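You operate a simulated robot arm through the tools that you are given. There is no shell and no other tool. Be economical: measure what you need, move in short steps, check, and stop when the job is done.

You run a simulated two-armed robot. Do the job below in one go: nothing can be reset, and whatever is moved stays where it is left.

TASK
Join the short orange pipe to the tee coupler and bung it again.
Fine: first pull the yellow bung and lay it on the blue mat, then push the pipe home. One hand holds the coupler, which ends where it stood.

Only the result counts: the job must be done as asked and must still hold three seconds after the hand-in. Knocking over, shifting, dropping, spilling or breaking anything else fails it.

THE ROBOT
Two 7-joint arms with two-finger parallel grippers on one trunk, on a base that drives. Base frame: it is fixed to the floor where the robot stands at the start and does not move with it; the origin is under the middle of the robot, x ahead of it, y to its left, z up; the surface under the hand at the start is at about z = 800. Readings come in mm, degrees, newtons and seconds.
The left shoulder is at the start at [-82, 119, 851], the right one opposite. With the tool pointing down near the work surface each hand reaches from about 160 to 580 mm from the robot's upright axis, wherever it stands, measured 20 degrees to its own side. Places, roughly: blue mat [700, -100, 800]; socket of the tee coupler [500, 200, 900]. Payload 3.43 kg a hand.
Tool frame (each hand has its own): the origin (TCP) lies between the finger pads and is the grasp point; the fingertips stand 30 mm ahead of it; z points along the fingers, y is the line along which they close. Largest opening 94 mm; finger width 28, thickness 10; the body of the gripper, 50 by 96 mm, starts 55 mm behind the TCP.
Orientation is that of the tool frame in the base frame, as [roll, pitch, yaw] about the fixed x, y, z axes, in that order (R = Rz(yaw) Ry(pitch) Rx(roll)). With the fingers straight down and closing along the base's y, the tool's x points along the base's -x, its y along +y and its z along -z.

THE INTERFACE
- The arms move only by the tool step_arm. It takes "left_targets", "right_targets" or both (then of equal length, played together; a hand with none holds still); each is a list of rows, each a list of 7 numbers: the shift along the base's x, y, z in mm, then the turn, a rotation vector about the base's x, y, z in degrees, then the gripper command, from -1 (fully open) to 1 (shut), values between in proportion. In form: [[x, y, z, ax, ay, az, fingers], ...]. A call has 1 to 8 rows; each row shifts and turns the commanded pose from where the row before left it. A row lasts 0.2 s, in which the tool goes at most 50 mm and 8.6 degrees; a call with a longer step from one row to the next is refused whole, and so is a gripper value outside its range. A pose out of reach is approached as far as the arm can. The call stops where the force on the tool passes 40 N (or 10 N more than at its start, if that is more) or the arm is blocked; 0.2 s more then pass. The fingers move at their own pace (about 153 mm/s each) and stop on an object; they squeeze with about 22 N. The grip force told is the motor's: it shows also when the fingers shut on nothing. Time passes only in rows, and 0.2 s behind the last, so rows that do not move let the fingers close. The reply holds the time, the measured pose of the TCP, the force on the tool along the base axes, the opening and the grip force, in the units named above and with some noise, with the torque about the TCP (base axes, N m) and any sound that the robot's microphone picked up.
- Cameras (640 x 400 px; columns grow to the right, rows downward): "scene" is now at [24.5, 18.8, 1552.5]; the picture's right is [0.23, -0.97, 0.00], its down [-0.79, -0.19, -0.59] and it looks along [0.57, 0.14, -0.81] (base axes); focal length 281 px, centre (320, 200). "left" rides on the left gripper at [76, -14, -102] in its tool frame; the picture's right is [0.18, 0.98, 0.00], its down [-0.75, 0.14, -0.64] and it looks along [-0.63, 0.12, 0.77] (tool axes); focal length 243 px, centre (320, 200). "right" rides on the right gripper at [76, 14, -102] in its tool frame; the picture's right is [-0.18, 0.98, 0.00], its down [-0.75, -0.14, -0.64] and it looks along [-0.63, -0.12, 0.77] (tool axes); focal length 243 px, centre (320, 200). There is no depth. A picture from a camera that has moved, and an enlarged one, comes with that camera's place and axes in the base frame and with its lens.
- capture(camera): a new picture of that camera. No time passes.
- move_column(by): slides the trunk up (or, below 0, down) by that many mm; the arms and the scene camera ride with it, the base frame stays. It gives what a move gives, with no picture.
- drive_base(legs): drives the robot by 1 to 6 legs, each [ahead, left, turn to the left] in mm, mm and degrees, along the robot's own axes; the way and the turn of a leg run together, so that a leg with both is an arc; at most 1500 mm and 180 degrees a leg. The arms and the cameras ride along, it lands a little off, and it stops where it bumps. It gives what a move gives.
- aim_head(pan, tilt): turns the head with the scene camera to pan (to the left, within 143 degrees either way) and tilt (down, from -29 to 69), counted from straight ahead of the robot. It gives what a move gives.
- close_up(camera, box): a new picture of the part [left, top, right, bottom] of that camera's present view, enlarged. No time passes.
- hand_in(): hands the job in; it is judged then, once.

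Work in short steps. Places have to be worked out from the pictures, the camera data and where the tool is seen: move nearer, look again, correct. Check each grasp and each placing, and mend what went wrong. You have 120 turns and 88 pictures in all, those below and enlarged ones among them. Open the grippers and draw the arms clear of the work before you hand the job in, unless the task says otherwise; then end with one line.

The tools are called after ">>>" as a command line: name --argument value ..., lists and objects as JSON in quotes. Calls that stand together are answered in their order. step_arm: Moves the arms, as the interface text tells. Its arguments: {"type":"object","properties":{"left_targets":{"type":"array"},"right_targets":{"type":"array"}},"required":[]} The other tools are called the same way: move_column (by) slides the trunk up or down; drive_base (legs) drives the base; aim_head (pan, tilt) turns the head that bears the scene camera; capture (camera) takes a picture; close_up (camera, box) takes an enlarged picture of a part of a camera's view; hand_in () hands the job in.

At the start:

```text
time_s: 0.0
left_position: [272.2, 332.8, 1216.4]
left_orientation: [-180.0, -0.1, 180.0]
left_wrist_force: [-0.2, -0.4, -0.4]
left_ft_torque: [0.01, -0.02, -0.01]
left_opening: 94.2
left_finger_force: 0.1
right_position: [297.8, 4.4, 1221.7]
right_orientation: [179.9, -0.1, -180.0]
right_wrist_force: [-0.8, 0.3, 0.4]
right_ft_torque: [0.03, -0.02, 0.03]
right_opening: 94.1
right_finger_force: 0.2
trunk travel left (down, up): [-275.0, 60.0]
robot x, y, heading: [-1.5, 2.6, -0.1]
head pan, tilt: [13.3, 53.8]
```

scene: 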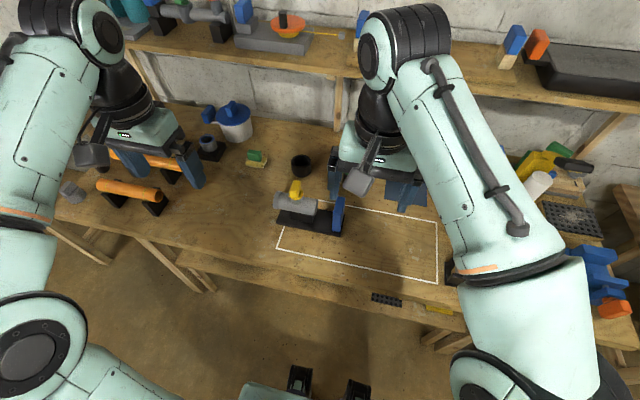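
right: 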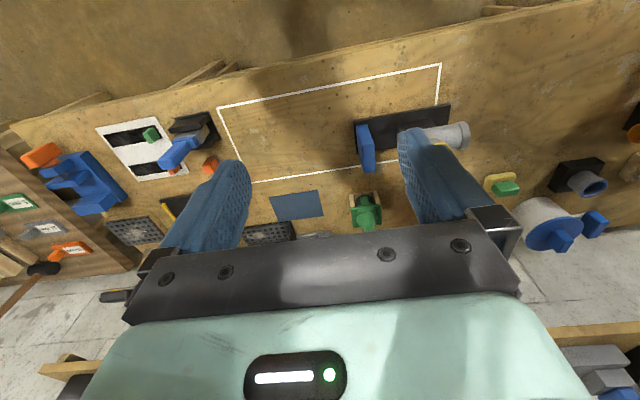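
left: 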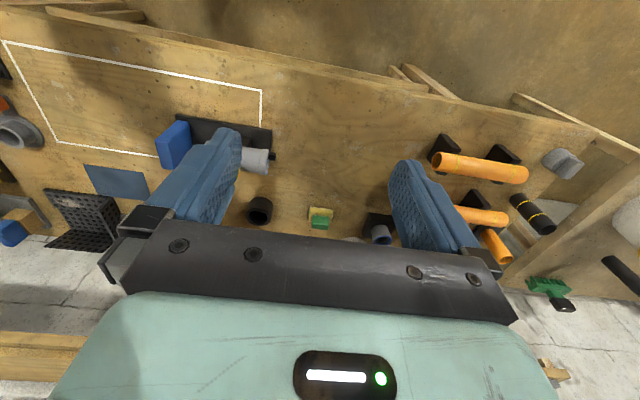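

The scene shows the tee coupler on a black base with a yellow bung on top, and orange pipes to the left. I look closer at both.

>>> close_up --camera "scene" --box '[220, 130, 380, 250]'

>>> close_up --camera "left" --box '[380, 110, 620, 280]'

>>> close_up --camera "right" --box '[330, 80, 500, 200]'

```text
3.33 times, centred on (300, 190) of scene
camera zoom: at [24.5, 18.8, 1552.5], right [0.23, -0.97, 0.0], down [-0.79, -0.19, -0.59], along [0.57, 0.14, -0.81], focal length 936 px, centre (387, 233)
```

zoom: 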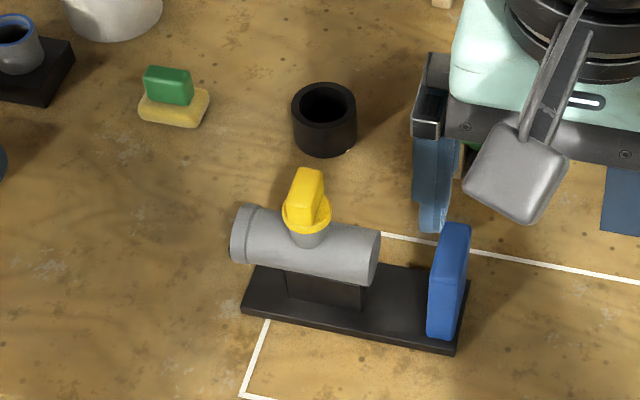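

```text
2.35 times, centred on (500, 195) of left
camera zoom: at [195.8, 318.8, 1319.1], right [-0.18, 0.98, 0.0], down [0.75, 0.14, 0.64], along [0.63, 0.12, -0.77], focal length 571 px, centre (-104, 212)
```

zoom: 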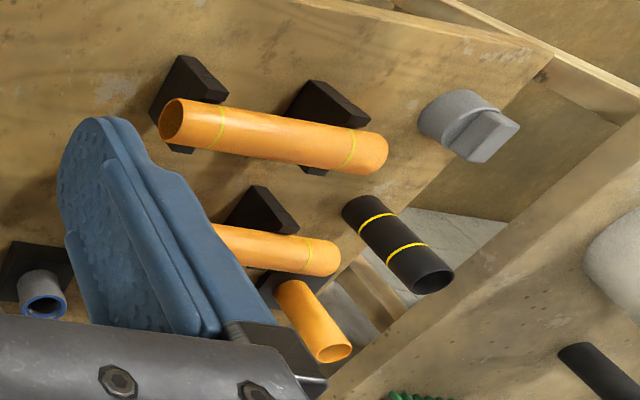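

```text
3.33 times, centred on (415, 140) of right
camera zoom: at [220.8, 18.8, 1325.7], right [0.18, 0.98, 0.0], down [0.75, -0.14, 0.64], along [0.63, -0.12, -0.77], focal length 809 px, centre (3, 400)
```

zoom: 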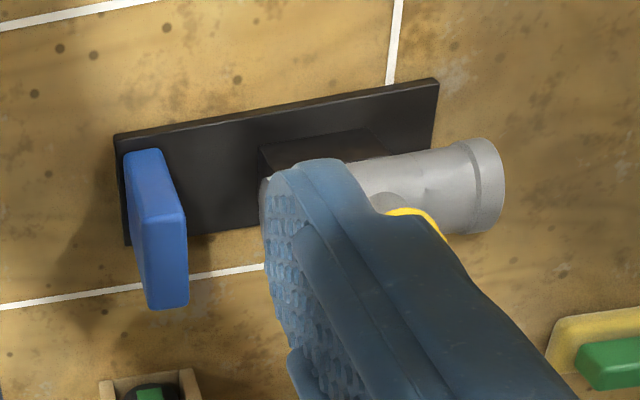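

I pan the head left to see the pipes.

>>> aim_head --pan 45 --tilt 50

>>> capture --camera "scene"

```text
time_s: 1.0
left_position: [271.6, 332.4, 1216.4]
left_orientation: [180.0, -0.1, 179.9]
left_wrist_force: [0.2, -0.1, 0.4]
left_ft_torque: [0.01, -0.02, -0.01]
left_opening: 93.9
left_finger_force: 0.0
right_position: [297.5, 5.0, 1222.6]
right_orientation: [-180.0, -0.1, -180.0]
right_wrist_force: [-0.9, 0.4, 0.1]
right_ft_torque: [-0.01, 0.02, 0.0]
right_opening: 94.1
right_finger_force: 0.1
trunk travel left (down, up): [-275.0, 60.0]
robot x, y, heading: [2.0, 3.8, -0.1]
head pan, tilt: [45.0, 50.0]
```

```text
81 pictures are left
camera scene: at [7.7, 56.3, 1557.5], right [0.71, -0.71, 0.0], down [-0.54, -0.54, -0.64], along [0.45, 0.45, -0.77], focal length 281 px, centre (320, 200)
```

scene: 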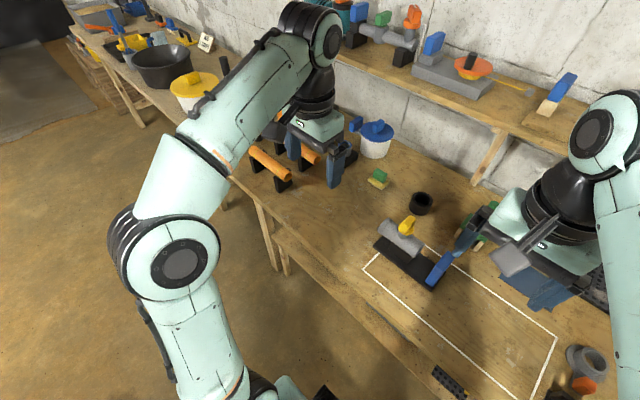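

The left arm hides the pipes from the head; I turn the left hand toward them and use its own camera.

>>> step_arm --left_targets '[[0, 10, 0, 0, 0, 8, -1], [0, 10, 0, 0, 0, 8, -1], [0, 10, 0, 0, 0, 8, -1], [0, 10, 0, 0, 0, 8, -1], [0, 10, 0, 0, 0, 8, -1], [0, 10, 0, 0, 0, 8, -1]]'

>>> capture --camera "left"

```text
time_s: 2.4
left_position: [272.5, 393.2, 1216.1]
left_orientation: [-180.0, 0.0, -131.9]
left_wrist_force: [-0.1, -0.1, -0.8]
left_ft_torque: [-0.03, -0.01, -0.01]
left_opening: 94.1
left_finger_force: 0.0
right_position: [297.2, 5.1, 1222.0]
right_orientation: [179.9, 0.0, 179.9]
right_wrist_force: [0.5, 0.0, -0.3]
right_ft_torque: [0.0, 0.01, 0.01]
right_opening: 94.1
right_finger_force: 0.1
trunk travel left (down, up): [-275.0, 60.0]
robot x, y, heading: [-0.2, 0.4, -0.1]
head pan, tilt: [45.0, 50.0]
```

```text
80 pictures are left
camera left: at [231.9, 327.1, 1318.9], right [-0.85, 0.52, 0.0], down [0.4, 0.66, 0.64], along [0.33, 0.55, -0.77], focal length 243 px, centre (320, 200)
```

left: 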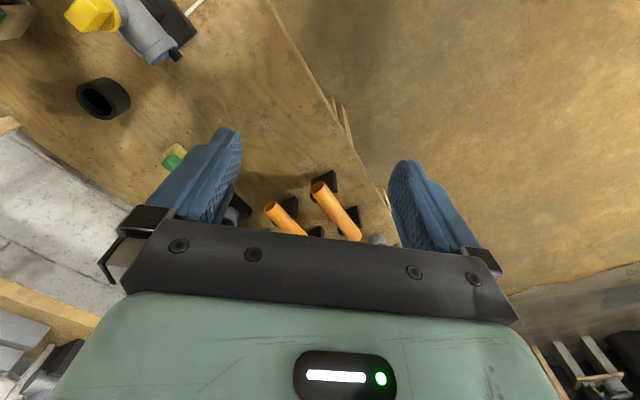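

I bring the right hand over for a clear view of the coupler between its fingers, and return the left hand's heading.

>>> step_arm --right_targets '[[0, 34, -30, 0, 0, 0, -1], [0, 34, -30, 0, 0, 0, -1], [0, 34, -30, 0, 0, 0, -1], [0, 33, -30, 0, 0, 0, -1], [0, 0, 0, 0, 0, 0, -1], [0, 0, 0, 0, 0, 0, -1]]' --left_targets '[[0, 5, 0, 0, 0, -8, -1], [0, 5, 0, 0, 0, -8, -1], [0, 5, 0, 0, 0, -8, -1], [0, 5, 0, 0, 0, -8, -1], [0, 5, 0, 0, 0, -8, -1], [0, 5, 0, 0, 0, -8, -1]]'

>>> capture --camera "right"

>>> capture --camera "left"

```text
time_s: 3.8
left_position: [272.4, 422.7, 1215.9]
left_orientation: [-180.0, -0.1, 179.8]
left_wrist_force: [-0.2, 1.0, -0.9]
left_ft_torque: [-0.01, 0.01, 0.01]
left_opening: 93.9
left_finger_force: 0.2
right_position: [297.4, 140.0, 1100.2]
right_orientation: [180.0, 0.0, 180.0]
right_wrist_force: [-0.3, -0.4, 0.1]
right_ft_torque: [0.0, 0.03, -0.02]
right_opening: 94.1
right_finger_force: 0.1
trunk travel left (down, up): [-275.0, 60.0]
robot x, y, heading: [-1.0, -1.4, -0.2]
head pan, tilt: [45.0, 50.0]
```

```text
79 pictures are left
camera right: at [221.0, 153.7, 1204.8], right [0.18, 0.98, 0.0], down [0.75, -0.14, 0.64], along [0.63, -0.12, -0.77], focal length 243 px, centre (320, 200)
```

right: 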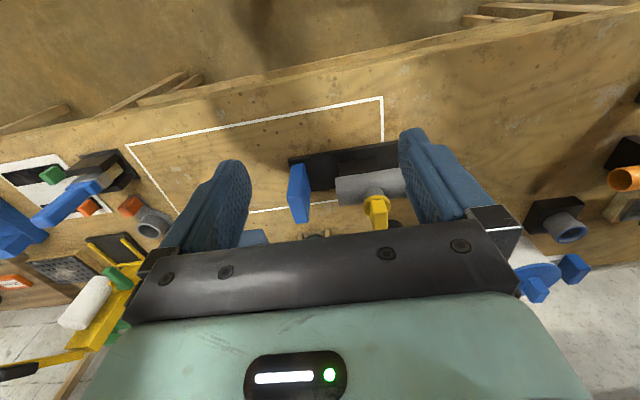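

```text
78 pictures are left
camera left: at [196.1, 409.7, 1319.0], right [-0.18, 0.98, 0.0], down [0.75, 0.14, 0.64], along [0.63, 0.12, -0.77], focal length 243 px, centre (320, 200)
```

left: 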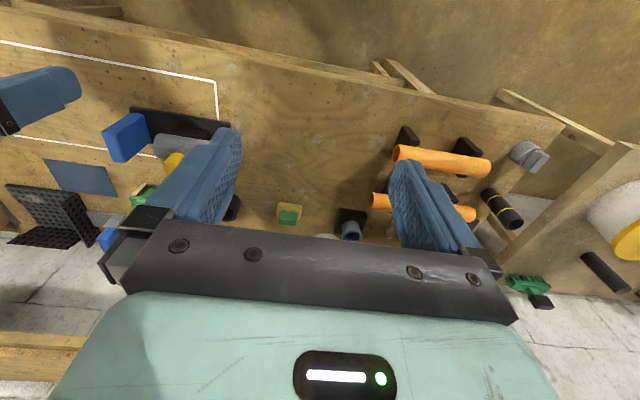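

Close-up of the coupler from this view.

>>> close_up --camera "right" --box '[260, 120, 440, 240]'

>>> close_up --camera "left" --box '[360, 110, 560, 260]'

```text
3.33 times, centred on (350, 180) of right
camera zoom: at [221.0, 153.7, 1204.8], right [0.18, 0.98, 0.0], down [0.75, -0.14, 0.64], along [0.63, -0.12, -0.77], focal length 809 px, centre (220, 267)
```

zoom: 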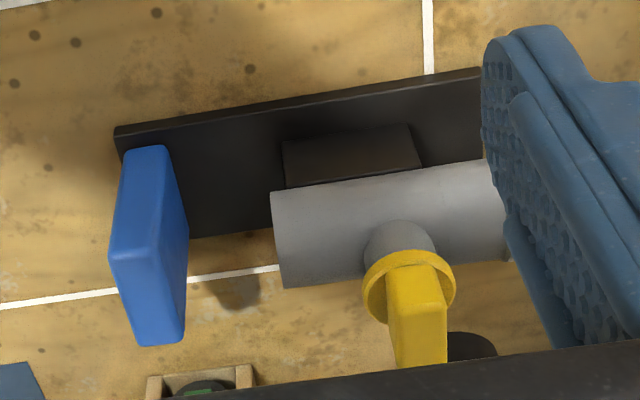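

```text
2.67 times, centred on (460, 185) of left
camera zoom: at [196.1, 409.7, 1319.0], right [-0.18, 0.98, 0.0], down [0.75, 0.14, 0.64], along [0.63, 0.12, -0.77], focal length 647 px, centre (-53, 240)
```

zoom: 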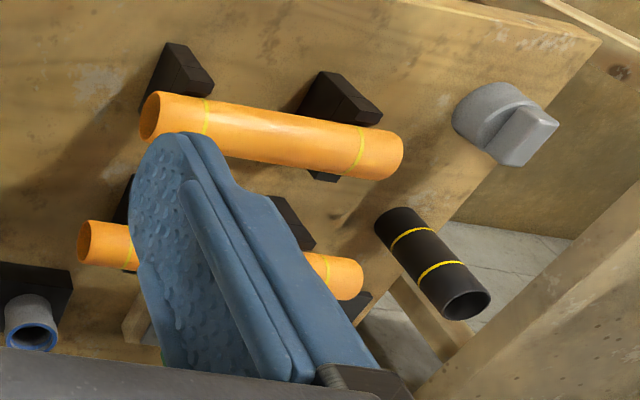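

The handle stands near (481, 67), top z ≈ 903; the bung at (456, 191), collar z ≈ 947. I bring the right hand over the handle and the left nearer to look.

>>> step_arm --right_targets '[[20, -25, 0, 0, 0, 0, -1], [30, -25, 0, 0, 0, 0, -1], [34, -23, -20, 0, 0, 0, -1], [35, 0, -30, 0, 0, 0, -1], [35, 0, -30, 0, 0, 0, -1], [30, 0, -30, 0, 0, 0, -1], [0, 0, 0, 0, 0, 0, -1]]' --left_targets '[[0, -30, -10, 0, 0, 0, -1], [0, -30, -20, 0, 0, 0, -1], [0, -30, -20, 0, 0, 0, -1], [0, -30, -20, 0, 0, 0, -1], [0, -30, -20, 0, 0, 0, -1], [0, -20, -20, 0, 0, 0, -1], [0, 0, 0, 0, 0, 0, -1]]'

>>> capture --camera "left"

>>> capture --camera "right"

```text
time_s: 5.4
left_position: [270.7, 253.3, 1106.5]
left_orientation: [179.9, 0.0, 179.9]
left_wrist_force: [0.9, 0.0, 0.4]
left_ft_torque: [0.02, -0.02, 0.0]
left_opening: 94.0
left_finger_force: 0.0
right_position: [477.8, 65.7, 991.2]
right_orientation: [-180.0, 0.0, 180.0]
right_wrist_force: [0.1, -0.5, 0.7]
right_ft_torque: [0.0, 0.0, 0.02]
right_opening: 94.0
right_finger_force: 0.1
right hand out of reach, approached as far as the arm can: row 6
trunk travel left (down, up): [-275.0, 60.0]
robot x, y, heading: [0.5, 0.9, 0.2]
head pan, tilt: [45.0, 50.0]
```

```text
75 pictures are left
camera left: at [194.5, 238.5, 1208.7], right [-0.18, 0.98, 0.0], down [0.75, 0.14, 0.64], along [0.63, 0.12, -0.77], focal length 243 px, centre (320, 200)
```

left: 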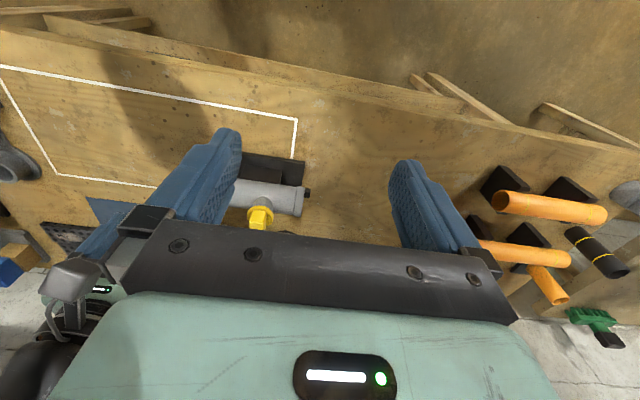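

```text
74 pictures are left
camera right: at [401.7, 79.8, 1095.3], right [0.18, 0.98, 0.0], down [0.75, -0.14, 0.64], along [0.63, -0.12, -0.77], focal length 243 px, centre (320, 200)
```

right: 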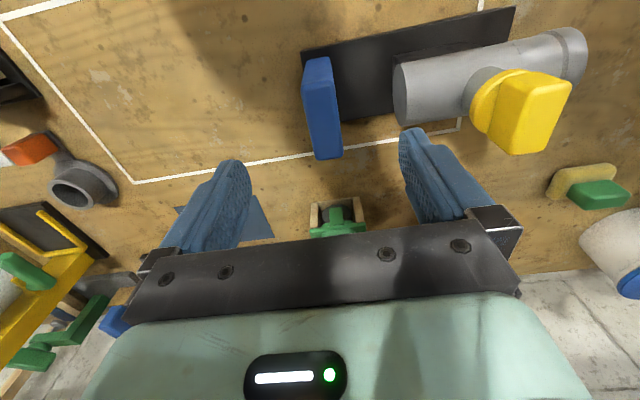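

Right arm is at its reach limit here; I'll drive ahead a bit. First a close-up of handle and bung.

>>> close_up --camera "right" --box '[280, 0, 600, 200]'

>>> close_up --camera "left" --box '[460, 140, 640, 320]'

>>> close_up --camera "left" --box '[210, 130, 350, 240]'

```text
2.00 times, centred on (440, 100) of right
camera zoom: at [401.7, 79.8, 1095.3], right [0.18, 0.98, 0.0], down [0.75, -0.14, 0.64], along [0.63, -0.12, -0.77], focal length 485 px, centre (80, 400)
```

zoom: 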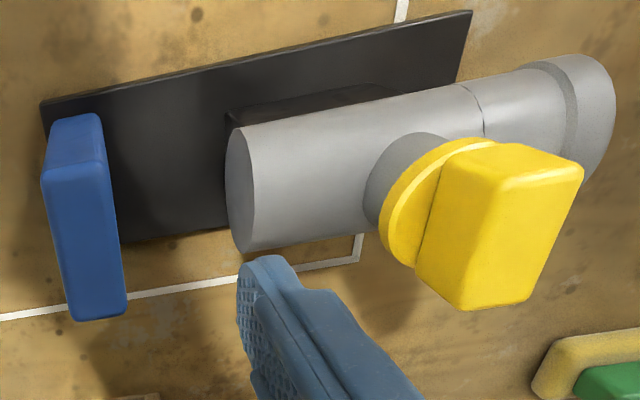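

```text
2.22 times, centred on (550, 230) of left
camera zoom: at [194.5, 238.5, 1208.7], right [-0.18, 0.98, 0.0], down [0.75, 0.14, 0.64], along [0.63, 0.12, -0.77], focal length 539 px, centre (-191, 133)
```

zoom: 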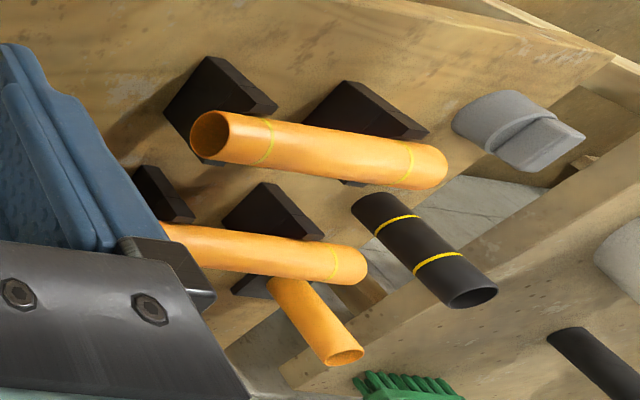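

```text
3.64 times, centred on (280, 185) of left
camera zoom: at [194.5, 238.5, 1208.7], right [-0.18, 0.98, 0.0], down [0.75, 0.14, 0.64], along [0.63, 0.12, -0.77], focal length 882 px, centre (466, 254)
```

zoom: 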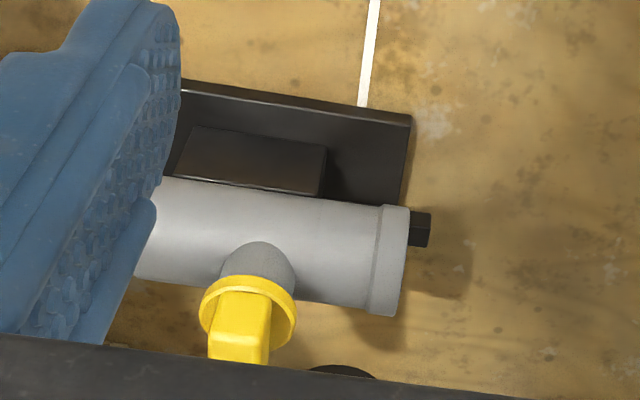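

Both cradle pipes bear depth rings; a third, thin one stands without rings. Before driving ahead I check the gap between base and bench.

>>> aim_head --pan 0 --tilt 69

>>> capture --camera "scene"

```text
time_s: 6.5
left_position: [271.4, 253.3, 1104.9]
left_orientation: [-180.0, 0.1, -180.0]
left_wrist_force: [0.5, -0.8, -0.1]
left_ft_torque: [0.02, 0.03, 0.01]
left_opening: 94.0
left_finger_force: 0.1
right_position: [478.4, 65.4, 992.3]
right_orientation: [180.0, -0.1, -180.0]
right_wrist_force: [0.7, 0.3, -0.7]
right_ft_torque: [-0.01, -0.01, -0.01]
right_opening: 94.3
right_finger_force: 0.1
trunk travel left (down, up): [-275.0, 60.0]
robot x, y, heading: [-1.6, -2.6, -0.0]
head pan, tilt: [0.0, 68.8]
```

```text
70 pictures are left
camera scene: at [9.1, 2.0, 1535.6], right [0.0, -1.0, 0.0], down [-0.93, 0.0, -0.36], along [0.36, 0.0, -0.93], focal length 281 px, centre (320, 200)
```

scene: 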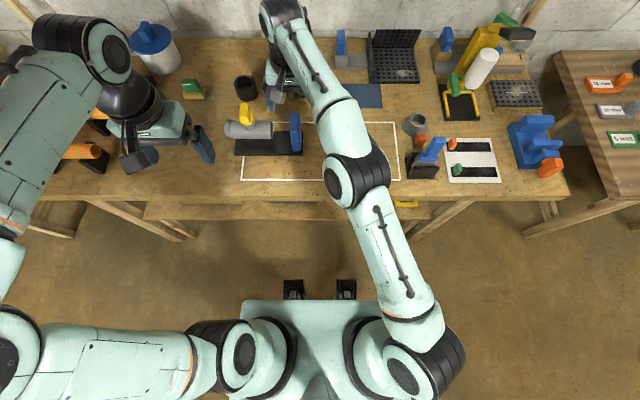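

The base front seems about x≈110 and the bench edge at x≈294; I drive ahead 130 mm.

>>> drive_base --legs '[[130, 0, 0]]'

>>> capture --camera "right"

>>> capture --camera "scene"

```text
time_s: 7.8
left_position: [400.8, 253.4, 1106.6]
left_orientation: [180.0, 0.0, -179.9]
left_wrist_force: [1.4, 0.1, 0.8]
left_ft_torque: [-0.03, 0.03, 0.0]
left_opening: 94.0
left_finger_force: 0.0
right_position: [608.6, 66.3, 991.9]
right_orientation: [-180.0, 0.0, -180.0]
right_wrist_force: [0.1, -0.4, 0.5]
right_ft_torque: [0.01, -0.02, 0.01]
right_opening: 93.9
right_finger_force: 0.0
trunk travel left (down, up): [-275.0, 60.0]
robot x, y, heading: [128.0, -4.2, 0.1]
head pan, tilt: [0.0, 68.8]
```

```text
69 pictures are left
camera right: at [531.8, 80.3, 1095.4], right [0.18, 0.98, 0.0], down [0.75, -0.14, 0.64], along [0.63, -0.12, -0.77], focal length 243 px, centre (320, 200)
```

right: 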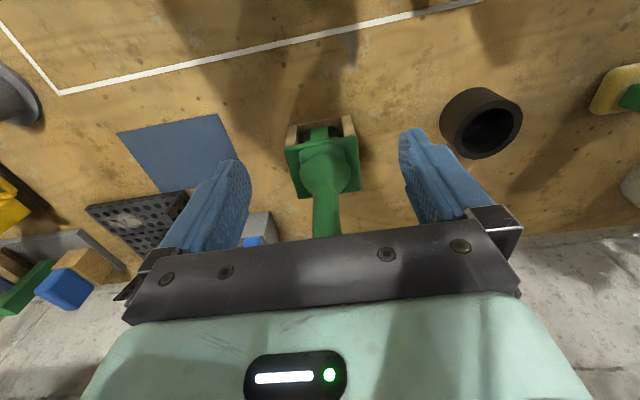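

```text
68 pictures are left
camera scene: at [139.1, 2.0, 1535.5], right [0.0, -1.0, 0.0], down [-0.93, 0.0, -0.36], along [0.36, 0.0, -0.93], focal length 281 px, centre (320, 200)
```

scene: 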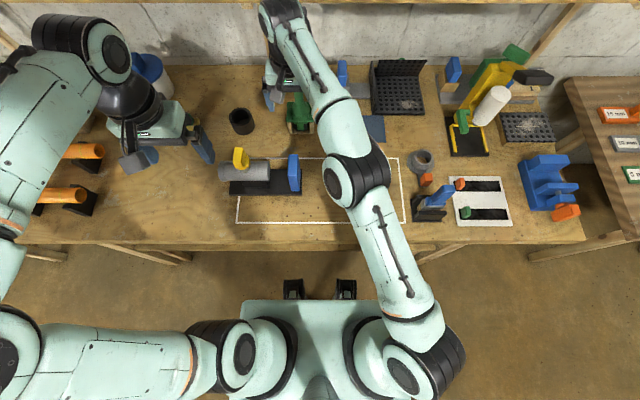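

Merging the views: handle centre (481, 67.5), top 903; bung tab centre (478, 192), top ≈960, collar ≈922. I bring the right hand back over the handle and lower it partway.

>>> step_arm --right_targets '[[-43, 0.5, 0, 0, 0, 0, -1], [-43, 0.5, 0, 0, 0, 0, -1], [-42, 0.5, 0, 0, 0, 0, -1], [0, 0, -30, 0, 0, 0, -1], [0, 0, -20, 0, 0, 0, -1], [0, 0, 0, 0, 0, 0, -1]]'

>>> capture --camera "right"

>>> capture --camera "left"

```text
time_s: 9.2
left_position: [401.0, 252.2, 1105.9]
left_orientation: [-179.9, 0.1, -180.0]
left_wrist_force: [-0.1, -1.0, 0.1]
left_ft_torque: [0.02, -0.02, -0.01]
left_opening: 94.3
left_finger_force: 0.2
right_position: [479.3, 68.2, 942.6]
right_orientation: [180.0, 0.0, -179.9]
right_wrist_force: [0.0, -0.1, 0.6]
right_ft_torque: [-0.02, -0.03, 0.02]
right_opening: 94.0
right_finger_force: 0.0
trunk travel left (down, up): [-275.0, 60.0]
robot x, y, heading: [127.5, -1.4, 0.0]
head pan, tilt: [0.0, 68.8]
```

```text
67 pictures are left
camera right: at [402.7, 82.0, 1045.3], right [0.18, 0.98, 0.0], down [0.75, -0.14, 0.64], along [0.63, -0.12, -0.77], focal length 243 px, centre (320, 200)
```

right: 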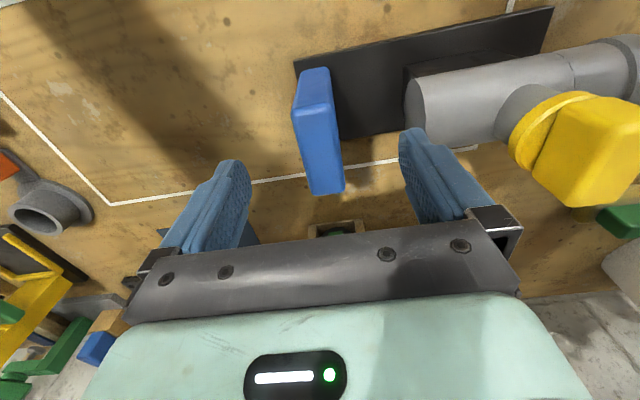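

```text
66 pictures are left
camera left: at [324.5, 239.1, 1208.9], right [-0.18, 0.98, 0.0], down [0.75, 0.14, 0.64], along [0.63, 0.12, -0.77], focal length 243 px, centre (320, 200)
```

left: 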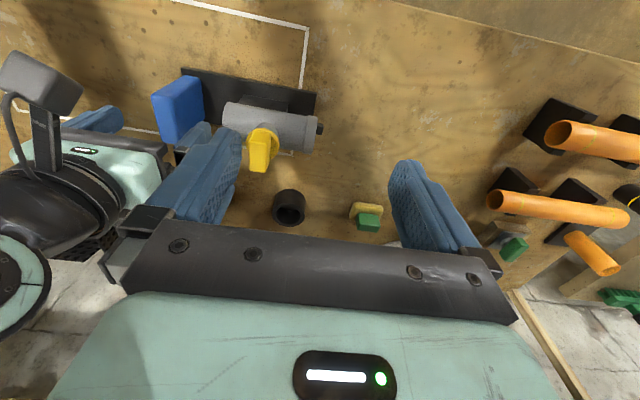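

The handle is centred between the right fingers. I lower 68 mm and close.

>>> step_arm --right_targets '[[1, 0, -25, 0, 0, 0, -1], [0, 0, -25, 0, 0, 0, -1], [0, 0, -18, 0, 0, 0, -1], [0, 0, 0, 0, 0, 0, -1], [0, 0, 0, 0, 0, 0, 1], [0, 0, 0, 0, 0, 0, 1], [0, 0, 0, 0, 0, 0, 1]]' --left_targets '[[19, -15, -10, 0, 0, 0, -1], [19, -15, -10, 0, 0, 0, -1], [19, -15, -10, 0, 0, 0, -1], [19, -15, -10, 0, 0, 0, -1], [0, 0, 0, 0, 0, 0, -1], [0, 0, 0, 0, 0, 0, -1], [0, 0, 0, 0, 0, 0, -1]]'

>>> capture --camera "left"

```text
time_s: 10.8
left_position: [476.5, 193.8, 1066.9]
left_orientation: [179.9, 0.0, 180.0]
left_wrist_force: [-0.2, 0.2, -0.2]
left_ft_torque: [0.04, 0.0, 0.04]
left_opening: 94.0
left_finger_force: 0.0
right_position: [480.1, 67.1, 874.2]
right_orientation: [-179.9, 0.1, 180.0]
right_wrist_force: [-0.6, -1.2, -0.8]
right_ft_torque: [-0.07, -0.03, -0.06]
right_opening: 30.1
right_finger_force: 22.2
trunk travel left (down, up): [-275.0, 60.0]
robot x, y, heading: [131.1, 0.9, 0.1]
head pan, tilt: [0.0, 68.8]
```

```text
65 pictures are left
camera left: at [400.6, 179.7, 1169.3], right [-0.18, 0.98, 0.0], down [0.75, 0.14, 0.64], along [0.63, 0.12, -0.77], focal length 243 px, centre (320, 200)
```

left: 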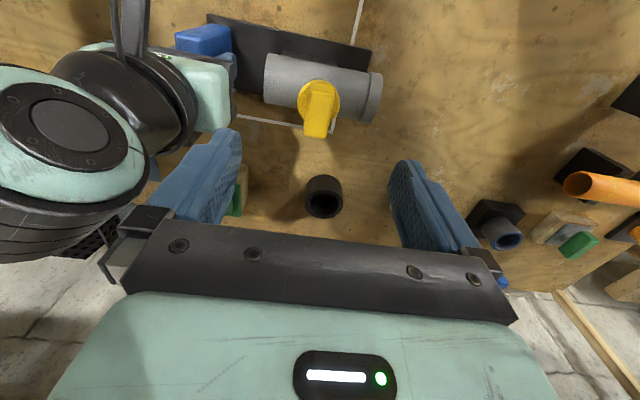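

Handle is held (opening 30). I zoom on the bung to check its heading before lowering the left hand.

>>> close_up --camera "left" --box '[240, 40, 400, 150]'

>>> capture --camera "scene"

```text
3.64 times, centred on (320, 95) of left
camera zoom: at [400.6, 179.7, 1169.3], right [-0.18, 0.98, 0.0], down [0.75, 0.14, 0.64], along [0.63, 0.12, -0.77], focal length 882 px, centre (320, 582)
```

zoom: 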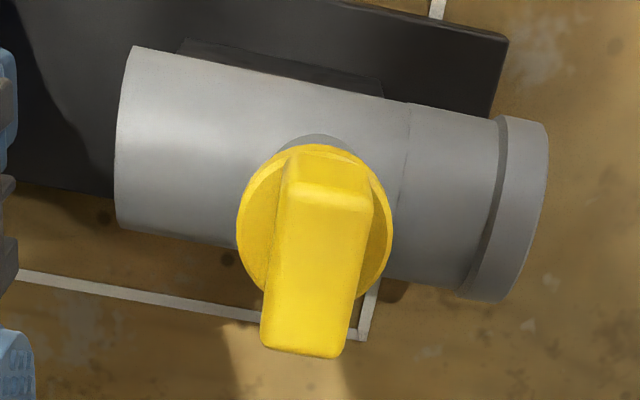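

```text
63 pictures are left
camera scene: at [138.7, 1.9, 1535.5], right [0.0, -1.0, 0.0], down [-0.93, 0.0, -0.36], along [0.36, 0.0, -0.93], focal length 281 px, centre (320, 200)
```

scene: 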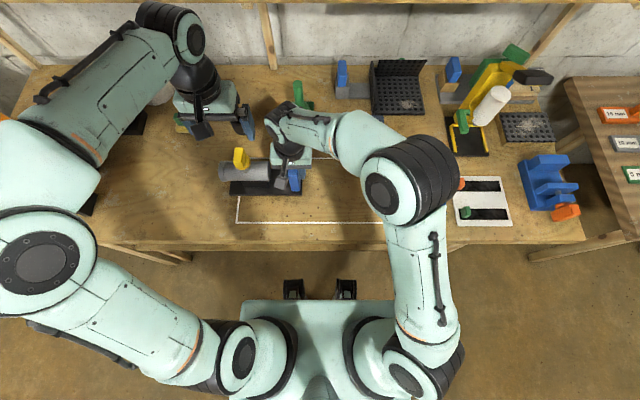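

The tab is aligned with x; I lower the left hand to z≈960 in small steps.

>>> step_arm --left_targets '[[1, -1, -20, 0, 0, 0, -1], [0, 0, -20, 0, 0, 0, -1], [0, 0, -20, 0, 0, 0, -1], [0, 0, -20, 0, 0, 0, -1], [0, 0, -15, 0, 0, 0, -1], [0, 0, -8, 0, 0, 0, -1], [0, 0, 0, 0, 0, 0, -1]]'

>>> capture --camera "left"

```text
time_s: 12.4
left_position: [477.3, 192.9, 962.6]
left_orientation: [-180.0, 0.0, 180.0]
left_wrist_force: [0.1, 0.4, -0.3]
left_ft_torque: [0.01, -0.01, -0.04]
left_opening: 93.9
left_finger_force: 0.0
right_position: [480.2, 67.9, 874.3]
right_orientation: [-179.9, 0.0, -179.9]
right_wrist_force: [0.9, -0.2, -0.6]
right_ft_torque: [-0.17, 0.0, 0.01]
right_opening: 30.3
right_finger_force: 21.6
trunk travel left (down, up): [-275.0, 60.0]
robot x, y, heading: [128.9, 0.5, -0.0]
head pan, tilt: [0.0, 68.8]
```

```text
62 pictures are left
camera left: at [401.3, 178.0, 1065.8], right [-0.18, 0.98, 0.0], down [0.75, 0.14, 0.64], along [0.63, 0.12, -0.77], focal length 243 px, centre (320, 200)
```

left: 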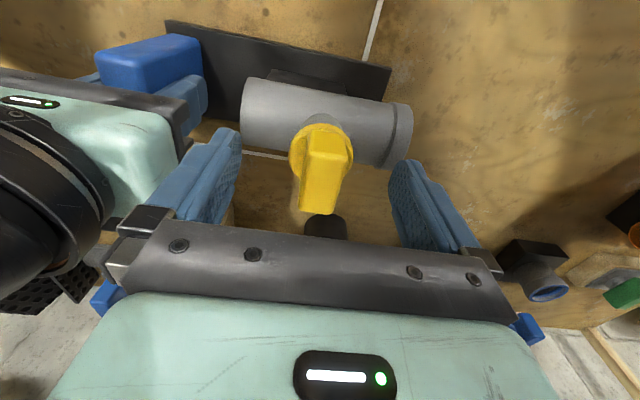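

The tab sits between the fingers. I lower 5 mm and close on it.

>>> step_arm --left_targets '[[0, 0, -5, 0, 0, 0, -1], [0, 0, 0, 0, 0, 0, 1], [0, 0, 0, 0, 0, 0, 1], [0, 0, 0, 0, 0, 0, 1]]'

>>> capture --camera "left"

```text
time_s: 13.4
left_position: [477.3, 192.3, 957.7]
left_orientation: [179.9, -0.1, -179.9]
left_wrist_force: [0.9, 4.5, 0.5]
left_ft_torque: [0.18, -0.03, -0.01]
left_opening: 40.1
left_finger_force: 22.0
right_position: [479.3, 67.0, 874.6]
right_orientation: [-180.0, 0.0, 179.9]
right_wrist_force: [-0.7, -3.9, 0.0]
right_ft_torque: [0.19, -0.09, 0.08]
right_opening: 30.5
right_finger_force: 21.8
trunk travel left (down, up): [-275.0, 60.0]
robot x, y, heading: [124.1, -3.9, -0.4]
head pan, tilt: [0.0, 68.8]
```

```text
61 pictures are left
camera left: at [401.4, 178.5, 1061.0], right [-0.19, 0.98, 0.0], down [0.75, 0.14, 0.64], along [0.63, 0.12, -0.77], focal length 243 px, centre (320, 200)
```

left: 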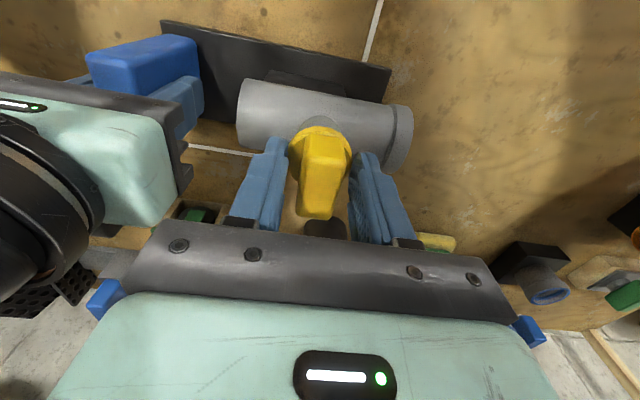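

Opening 40 suggests the tips may sit on the collar rather than the tab; I zoom.

>>> close_up --camera "left" --box '[220, 90, 420, 250]'

```text
2.50 times, centred on (320, 170) of left
camera zoom: at [401.4, 178.5, 1061.0], right [-0.19, 0.98, 0.0], down [0.75, 0.14, 0.64], along [0.63, 0.12, -0.77], focal length 606 px, centre (320, 275)
```

zoom: 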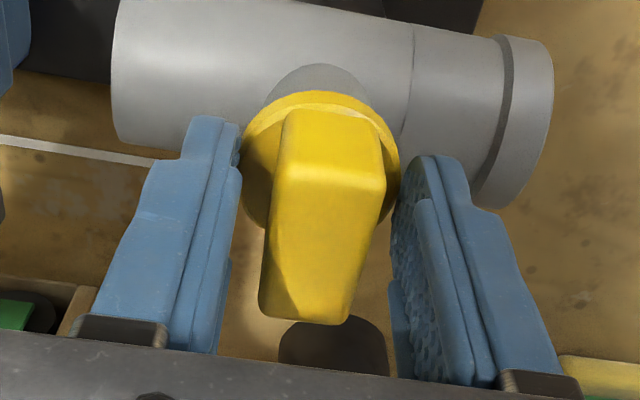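

The tips pinched the collar rim. I open, rise 9 mm, nudge +y slightly, and close again on the tab.

>>> step_arm --left_targets '[[0, 0, 0, 0, 0, 0, -0.1], [0, 0, 0, 0, 0, 0, -0.1], [0, 0.5, 9, 0, 0, 0, -0.1], [0, 0, 0, 0, 0, 0, 1], [0, 0, 0, 0, 0, 0, 1], [0, 0, 0, 0, 0, 0, 1]]'

>>> close_up --camera "left" --box '[220, 90, 420, 250]'

```text
time_s: 14.8
left_position: [477.2, 193.2, 966.1]
left_orientation: [180.0, -0.1, -179.9]
left_wrist_force: [0.3, 1.9, -1.2]
left_ft_torque: [0.05, 0.01, 0.01]
left_opening: 20.6
left_finger_force: 21.9
right_position: [479.6, 67.4, 875.4]
right_orientation: [179.9, 0.1, -180.0]
right_wrist_force: [-0.6, -2.5, 0.4]
right_ft_torque: [0.07, -0.04, 0.03]
right_opening: 30.2
right_finger_force: 22.0
trunk travel left (down, up): [-275.0, 60.0]
robot x, y, heading: [130.6, -1.7, -0.0]
head pan, tilt: [0.0, 68.8]
```

```text
2.50 times, centred on (320, 170) of left
camera zoom: at [401.5, 178.8, 1070.0], right [-0.19, 0.98, 0.0], down [0.75, 0.14, 0.64], along [0.63, 0.12, -0.77], focal length 606 px, centre (320, 275)
```

zoom: 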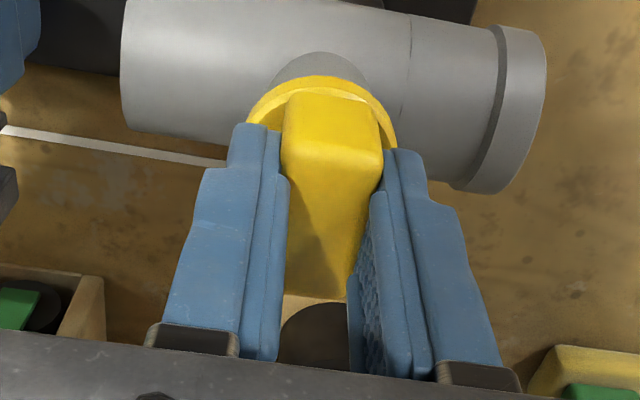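

The tab is well held (20.6 mm). I pull straight up gently.

>>> step_arm --left_targets '[[0, 0, 4, 0, 0, 0, 1], [0, 0, 4, 0, 0, 0, 1], [0, 0, 5, 0, 0, 0, 1], [0, 0, 6, 0, 0, 0, 1]]'

```text
time_s: 15.8
left_position: [477.1, 192.5, 987.3]
left_orientation: [-180.0, 0.0, 180.0]
left_wrist_force: [0.8, -0.5, -0.5]
left_ft_torque: [0.0, 0.03, -0.01]
left_opening: 20.6
left_finger_force: 22.2
right_position: [480.2, 66.7, 875.0]
right_orientation: [179.9, 0.0, -180.0]
right_wrist_force: [0.6, 0.1, 0.5]
right_ft_torque: [-0.21, 0.0, 0.0]
right_opening: 30.4
right_finger_force: 21.9
trunk travel left (down, up): [-275.0, 60.0]
robot x, y, heading: [128.9, -0.4, -0.1]
head pan, tilt: [0.0, 68.8]
heard: snap
```

A snap: the bung seems free. I lift further and check.

>>> step_arm --left_targets '[[0, 0, 15, 0, 0, 0, 1], [0, 0, 20, 0, 0, 0, 1], [0, 0, 25, 0, 0, 0, 1], [0, 0, 0, 0, 0, 0, 1]]'

>>> close_up --camera "left" --box '[200, 40, 440, 250]'

>>> close_up --camera "scene" --box '[180, 100, 340, 210]'

```text
time_s: 16.8
left_position: [479.1, 192.6, 1046.7]
left_orientation: [180.0, 0.0, 180.0]
left_wrist_force: [1.6, 0.0, 0.9]
left_ft_torque: [0.04, -0.02, 0.01]
left_opening: 20.6
left_finger_force: 22.1
right_position: [480.4, 66.8, 873.7]
right_orientation: [180.0, 0.0, -179.9]
right_wrist_force: [-1.3, 0.9, 1.0]
right_ft_torque: [-0.16, 0.03, -0.01]
right_opening: 30.0
right_finger_force: 22.0
trunk travel left (down, up): [-275.0, 60.0]
robot x, y, heading: [127.1, -0.7, -0.1]
head pan, tilt: [0.0, 68.8]
```

```text
1.90 times, centred on (320, 145) of left
camera zoom: at [401.7, 179.1, 1149.2], right [-0.18, 0.98, 0.0], down [0.75, 0.14, 0.64], along [0.63, 0.12, -0.77], focal length 462 px, centre (320, 305)
```

zoom: 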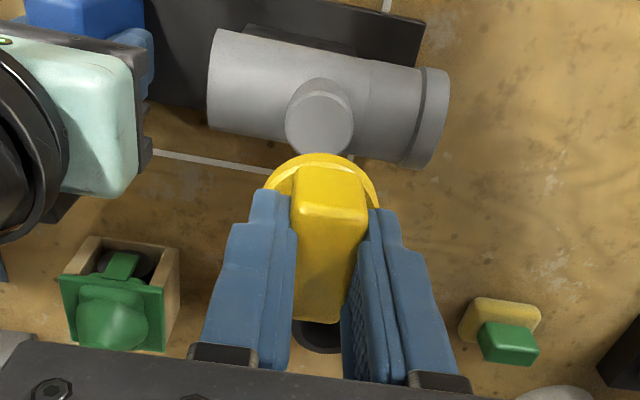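

```text
3.64 times, centred on (260, 155) of scene
camera zoom: at [138.8, 2.0, 1535.5], right [0.0, -1.0, 0.0], down [-0.93, 0.0, -0.36], along [0.36, 0.0, -0.93], focal length 1021 px, centre (538, 364)
```

zoom: 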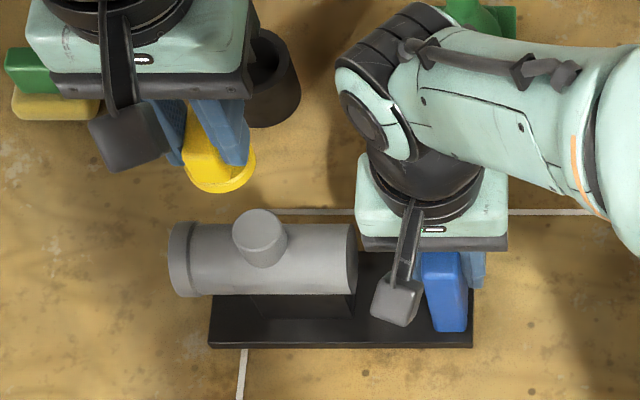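

The bung is out and in the left hand. I release the handle with the right hand and draw it up and back, with the left also rising.

>>> step_arm --right_targets '[[0, 0, 0, 0, 0, 0, -0.5], [0, 0, 0, 0, 0, 0, -1], [0, 0, 30, 0, 0, 0, -1], [0, 0, 45, 0, 0, 0, -1], [0, 0, 45, 0, 0, 0, -1], [-40, -10, 45, 0, 0, 0, -1], [-40, -20, 40, 0, 0, 0, -1], [-40, -20, 20, 0, 0, 0, -1]]' --left_targets '[[0, 0, 0, 0, 0, 0, 1], [0, 0, 20, 0, 0, 0, 1], [0, 0, 20, 0, 0, 0, 1], [0, 0, 20, 0, 0, 0, 1], [0, 0, 0, 0, 0, 0, 1], [0, 0, 0, 0, 0, 0, 1], [0, 0, 0, 0, 0, 0, 1], [0, 0, 0, 0, 0, 0, 1]]'

>>> close_up --camera "right" --box '[240, 80, 560, 280]'

```text
refused: row 6 steps farther than a row can; nothing moved
```

```text
2.00 times, centred on (400, 180) of right
camera zoom: at [404.0, 81.8, 978.1], right [0.18, 0.98, 0.0], down [0.75, -0.14, 0.64], along [0.63, -0.12, -0.77], focal length 485 px, centre (160, 240)
```

zoom: 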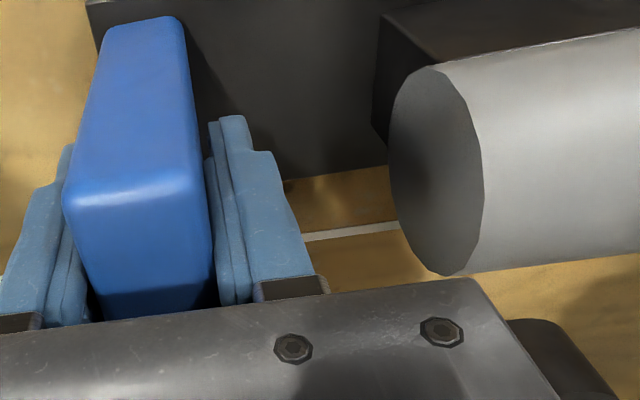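

Row too long; I repeat with smaller steps.

>>> step_arm --right_targets '[[0, 0, 0, 0, 0, 0, -0.5], [0, 0, 0, 0, 0, 0, -1], [0, 0, 25, 0, 0, 0, -1], [0, 0, 45, 0, 0, 0, -1], [0, 0, 45, 0, 0, 0, -1], [-30, -10, 35, 0, 0, 0, -1], [-35, -15, 30, 0, 0, 0, -1], [-40, -20, 20, 0, 0, 0, -1]]' --left_targets '[[0, 0, 0, 0, 0, 0, 1], [0, 0, 20, 0, 0, 0, 1], [0, 0, 20, 0, 0, 0, 1], [0, 0, 20, 0, 0, 0, 1], [0, 0, 0, 0, 0, 0, 1], [0, 0, 0, 0, 0, 0, 1], [0, 0, 0, 0, 0, 0, 1], [0, 0, 0, 0, 0, 0, 1]]'

>>> capture --camera "right"

```text
time_s: 18.6
left_position: [477.1, 192.8, 1106.7]
left_orientation: [179.9, 0.1, -180.0]
left_wrist_force: [0.3, -0.7, -1.2]
left_ft_torque: [0.03, 0.0, -0.02]
left_opening: 20.6
left_finger_force: 22.0
right_position: [373.6, 21.7, 1075.6]
right_orientation: [-180.0, 0.1, -180.0]
right_wrist_force: [0.3, 0.7, 1.7]
right_ft_torque: [0.02, -0.01, 0.02]
right_opening: 93.9
right_finger_force: 0.1
trunk travel left (down, up): [-275.0, 60.0]
robot x, y, heading: [127.6, -2.1, -0.1]
head pan, tilt: [0.0, 68.8]
```

```text
55 pictures are left
camera right: at [297.5, 35.5, 1177.9], right [0.18, 0.98, 0.0], down [0.75, -0.14, 0.64], along [0.63, -0.12, -0.77], focal length 243 px, centre (320, 200)
```

right: 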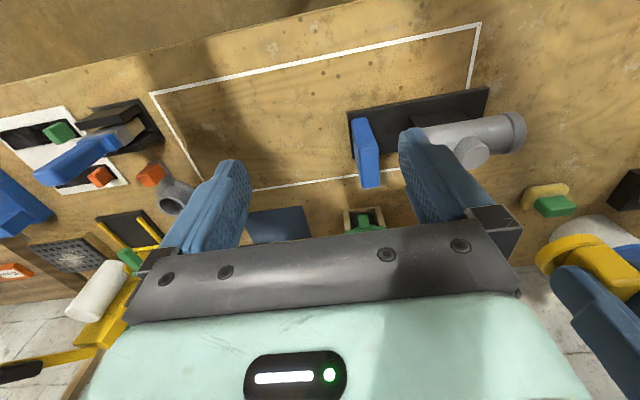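

I look at the bung's underside from here.

>>> close_up --camera "right" --box '[500, 200, 640, 320]'

```text
3.33 times, centred on (570, 260) of right
camera zoom: at [297.5, 35.5, 1177.9], right [0.18, 0.98, 0.0], down [0.75, -0.14, 0.64], along [0.63, -0.12, -0.77], focal length 809 px, centre (-513, 0)
```

zoom: 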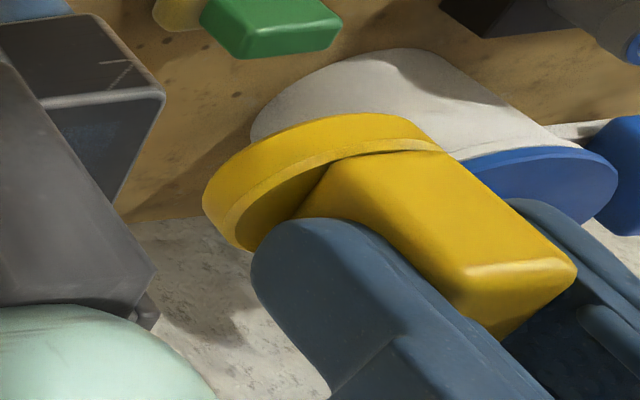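

The bung is a disc with a tab, flat beneath. I drive right 240 mm so the left hand can reach the mat.

>>> drive_base --legs '[[0, -240, 0]]'

>>> step_arm --left_targets '[[40, 0, 0, 0, 0, 0, 1], [40, -15, -20, 0, 0, 0, 1], [40, -20, -20, 0, 0, 0, 1], [30, -20, -20, 0, 0, 0, 1], [20, -20, -20, 0, 0, 0, 1], [10, -10, -20, 0, 0, 0, 1], [0, 0, 0, 0, 0, 0, 1]]'

>>> capture --camera "left"

```text
time_s: 21.3
left_position: [475.5, -45.9, 1105.9]
left_orientation: [180.0, 0.0, 179.9]
left_wrist_force: [0.5, -0.1, -0.4]
left_ft_torque: [0.04, 0.0, -0.04]
left_opening: 20.9
left_finger_force: 21.9
right_position: [375.0, -215.3, 1074.6]
right_orientation: [-180.0, 0.0, 180.0]
right_wrist_force: [0.0, 0.3, -0.3]
right_ft_torque: [-0.01, -0.01, 0.01]
right_opening: 93.9
right_finger_force: 0.0
trunk travel left (down, up): [-275.0, 60.0]
robot x, y, heading: [131.6, -238.4, 0.1]
head pan, tilt: [0.0, 68.8]
```

```text
time_s: 22.9
left_position: [652.6, -130.6, 1004.9]
left_orientation: [179.9, 0.0, 180.0]
left_wrist_force: [0.2, -0.7, -0.2]
left_ft_torque: [0.01, 0.03, -0.01]
left_opening: 20.9
left_finger_force: 22.4
left hand out of reach, approached as far as the arm can: row 6
right_position: [375.6, -217.7, 1073.3]
right_orientation: [-179.9, 0.1, 179.9]
right_wrist_force: [1.6, -3.6, -1.3]
right_ft_torque: [0.01, 0.03, -0.16]
right_opening: 91.8
right_finger_force: 0.1
trunk travel left (down, up): [-275.0, 60.0]
robot x, y, heading: [129.0, -236.9, -0.1]
head pan, tilt: [0.0, 68.8]
```

```text
53 pictures are left
camera left: at [576.7, -145.1, 1107.8], right [-0.18, 0.98, 0.0], down [0.75, 0.14, 0.64], along [0.63, 0.12, -0.77], focal length 243 px, centre (320, 200)
```

left: 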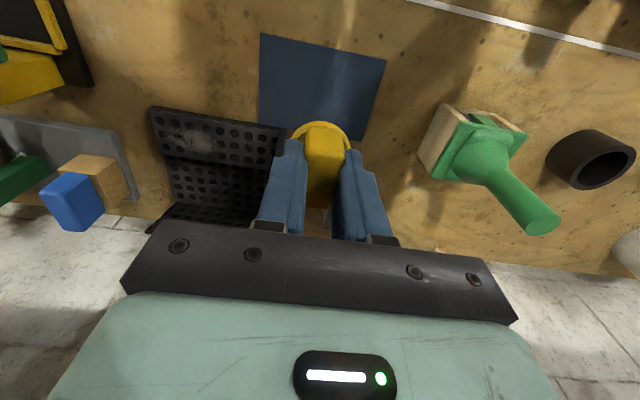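

Mat spans x 617–714, y −200…−61; the bung hovers at (653, −131). The right hand seems lightly touched by the left arm, so I move it aside, then check it.

>>> step_arm --right_targets '[[0, -30, 0, 0, 0, 0, -1], [0, -40, 0, 0, 0, 0, -1], [0, 0, 0, 0, 0, 0, -1]]'

>>> capture --camera "scene"

```text
time_s: 23.7
left_position: [651.8, -131.3, 1003.9]
left_orientation: [179.9, 0.0, -179.9]
left_wrist_force: [-0.3, -0.4, -0.4]
left_ft_torque: [-0.01, 0.0, 0.01]
left_opening: 20.6
left_finger_force: 22.0
right_position: [376.1, -285.6, 1073.9]
right_orientation: [-180.0, 0.0, -180.0]
right_wrist_force: [0.0, 0.2, 0.3]
right_ft_torque: [0.01, -0.03, 0.0]
right_opening: 94.1
right_finger_force: 0.1
trunk travel left (down, up): [-275.0, 60.0]
robot x, y, heading: [130.8, -237.3, 0.0]
head pan, tilt: [0.0, 68.8]
```

```text
52 pictures are left
camera scene: at [139.0, -235.6, 1535.6], right [0.0, -1.0, 0.0], down [-0.93, 0.0, -0.36], along [0.36, 0.0, -0.93], focal length 281 px, centre (320, 200)
```

scene: 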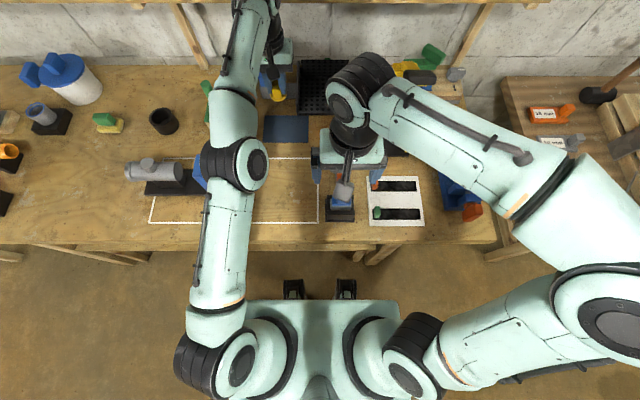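

Clear now. I lower the bung toward the mat, slowing near contact.

>>> step_arm --left_targets '[[-4, 0, -30, 0, 0, 0, 1], [0, 0, -30, 0, 0, 0, 1], [0, 0, -30, 0, 0, 0, 1], [0, 0, -30, 0, 0, 0, 1], [0, 0, -20, 0, 0, 0, 1], [0, 0, 0, 0, 0, 0, 1]]'

>>> capture --camera "left"

```text
time_s: 25.1
left_position: [649.2, -131.5, 865.5]
left_orientation: [179.9, -0.1, -180.0]
left_wrist_force: [0.3, -0.2, -0.4]
left_ft_torque: [0.03, -0.02, 0.0]
left_opening: 20.6
left_finger_force: 22.9
right_position: [375.3, -284.5, 1074.4]
right_orientation: [180.0, 0.0, -180.0]
right_wrist_force: [-0.5, -0.6, 0.2]
right_ft_torque: [0.02, 0.0, 0.0]
right_opening: 94.0
right_finger_force: 0.1
trunk travel left (down, up): [-275.0, 60.0]
robot x, y, heading: [130.6, -240.8, 0.1]
head pan, tilt: [0.0, 68.8]
```

```text
51 pictures are left
camera left: at [572.9, -145.1, 967.8], right [-0.18, 0.98, 0.0], down [0.75, 0.14, 0.64], along [0.63, 0.12, -0.77], focal length 243 px, centre (320, 200)
```

left: 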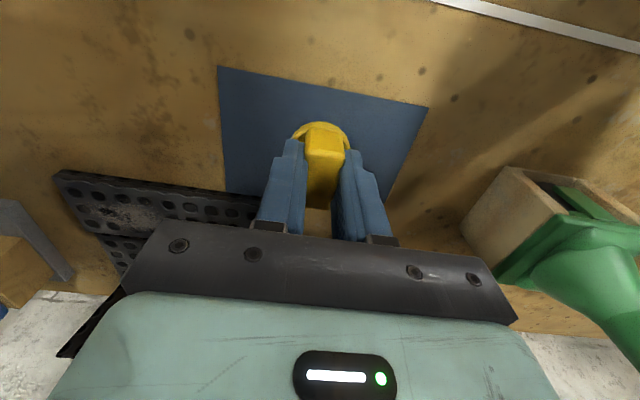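

Over the mat. I creep down until contact.

>>> step_arm --left_targets '[[0, 0, -6, 0, 0, 0, 1], [0, 0, -5, 0, 0, 0, 1], [0, 0, -4, 0, 0, 0, 1], [0, 0, -2, 0, 0, 0, 1]]'

```text
time_s: 26.1
left_position: [649.1, -130.0, 847.4]
left_orientation: [-180.0, 0.0, 180.0]
left_wrist_force: [-0.2, -0.8, -0.3]
left_ft_torque: [0.01, 0.0, 0.02]
left_opening: 20.6
left_finger_force: 21.8
right_position: [376.0, -286.2, 1074.4]
right_orientation: [180.0, -0.1, -179.9]
right_wrist_force: [-0.4, 1.0, 0.3]
right_ft_torque: [-0.01, 0.04, 0.0]
right_opening: 93.8
right_finger_force: 0.0
trunk travel left (down, up): [-275.0, 60.0]
robot x, y, heading: [128.0, -238.2, 0.2]
head pan, tilt: [0.0, 68.8]
```

No contact yet; continue in 2 mm steps.

>>> step_arm --left_targets '[[0, 0, -2, 0, 0, 0, 1], [0, 0, -2, 0, 0, 0, 1], [0, 0, 0, 0, 0, 0, 1]]'

>>> close_up --camera "left" --box '[220, 60, 420, 220]'

```text
time_s: 26.9
left_position: [650.0, -131.4, 846.7]
left_orientation: [-180.0, 0.1, 180.0]
left_wrist_force: [-1.5, 2.2, 13.7]
left_ft_torque: [0.01, 0.04, 0.0]
left_opening: 20.7
left_finger_force: 22.2
right_position: [375.3, -285.8, 1074.3]
right_orientation: [-180.0, 0.1, -180.0]
right_wrist_force: [-0.5, -0.4, -0.1]
right_ft_torque: [0.0, -0.02, 0.0]
right_opening: 94.2
right_finger_force: 0.1
trunk travel left (down, up): [-275.0, 60.0]
robot x, y, heading: [127.8, -236.9, -0.1]
head pan, tilt: [0.0, 68.8]
```

```text
2.50 times, centred on (320, 140) of left
camera zoom: at [572.8, -144.5, 948.4], right [-0.18, 0.98, 0.0], down [0.75, 0.14, 0.65], along [0.63, 0.12, -0.76], focal length 606 px, centre (320, 350)
```

zoom: 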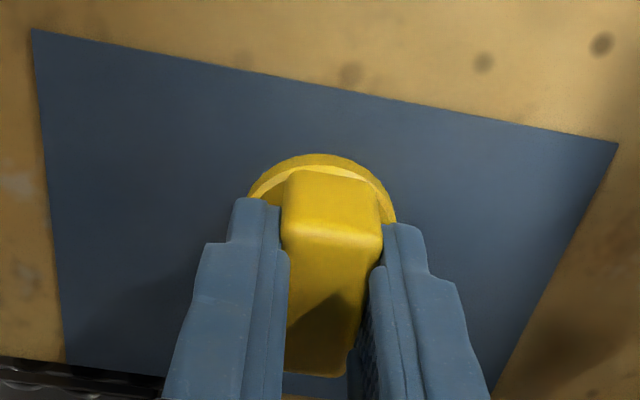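

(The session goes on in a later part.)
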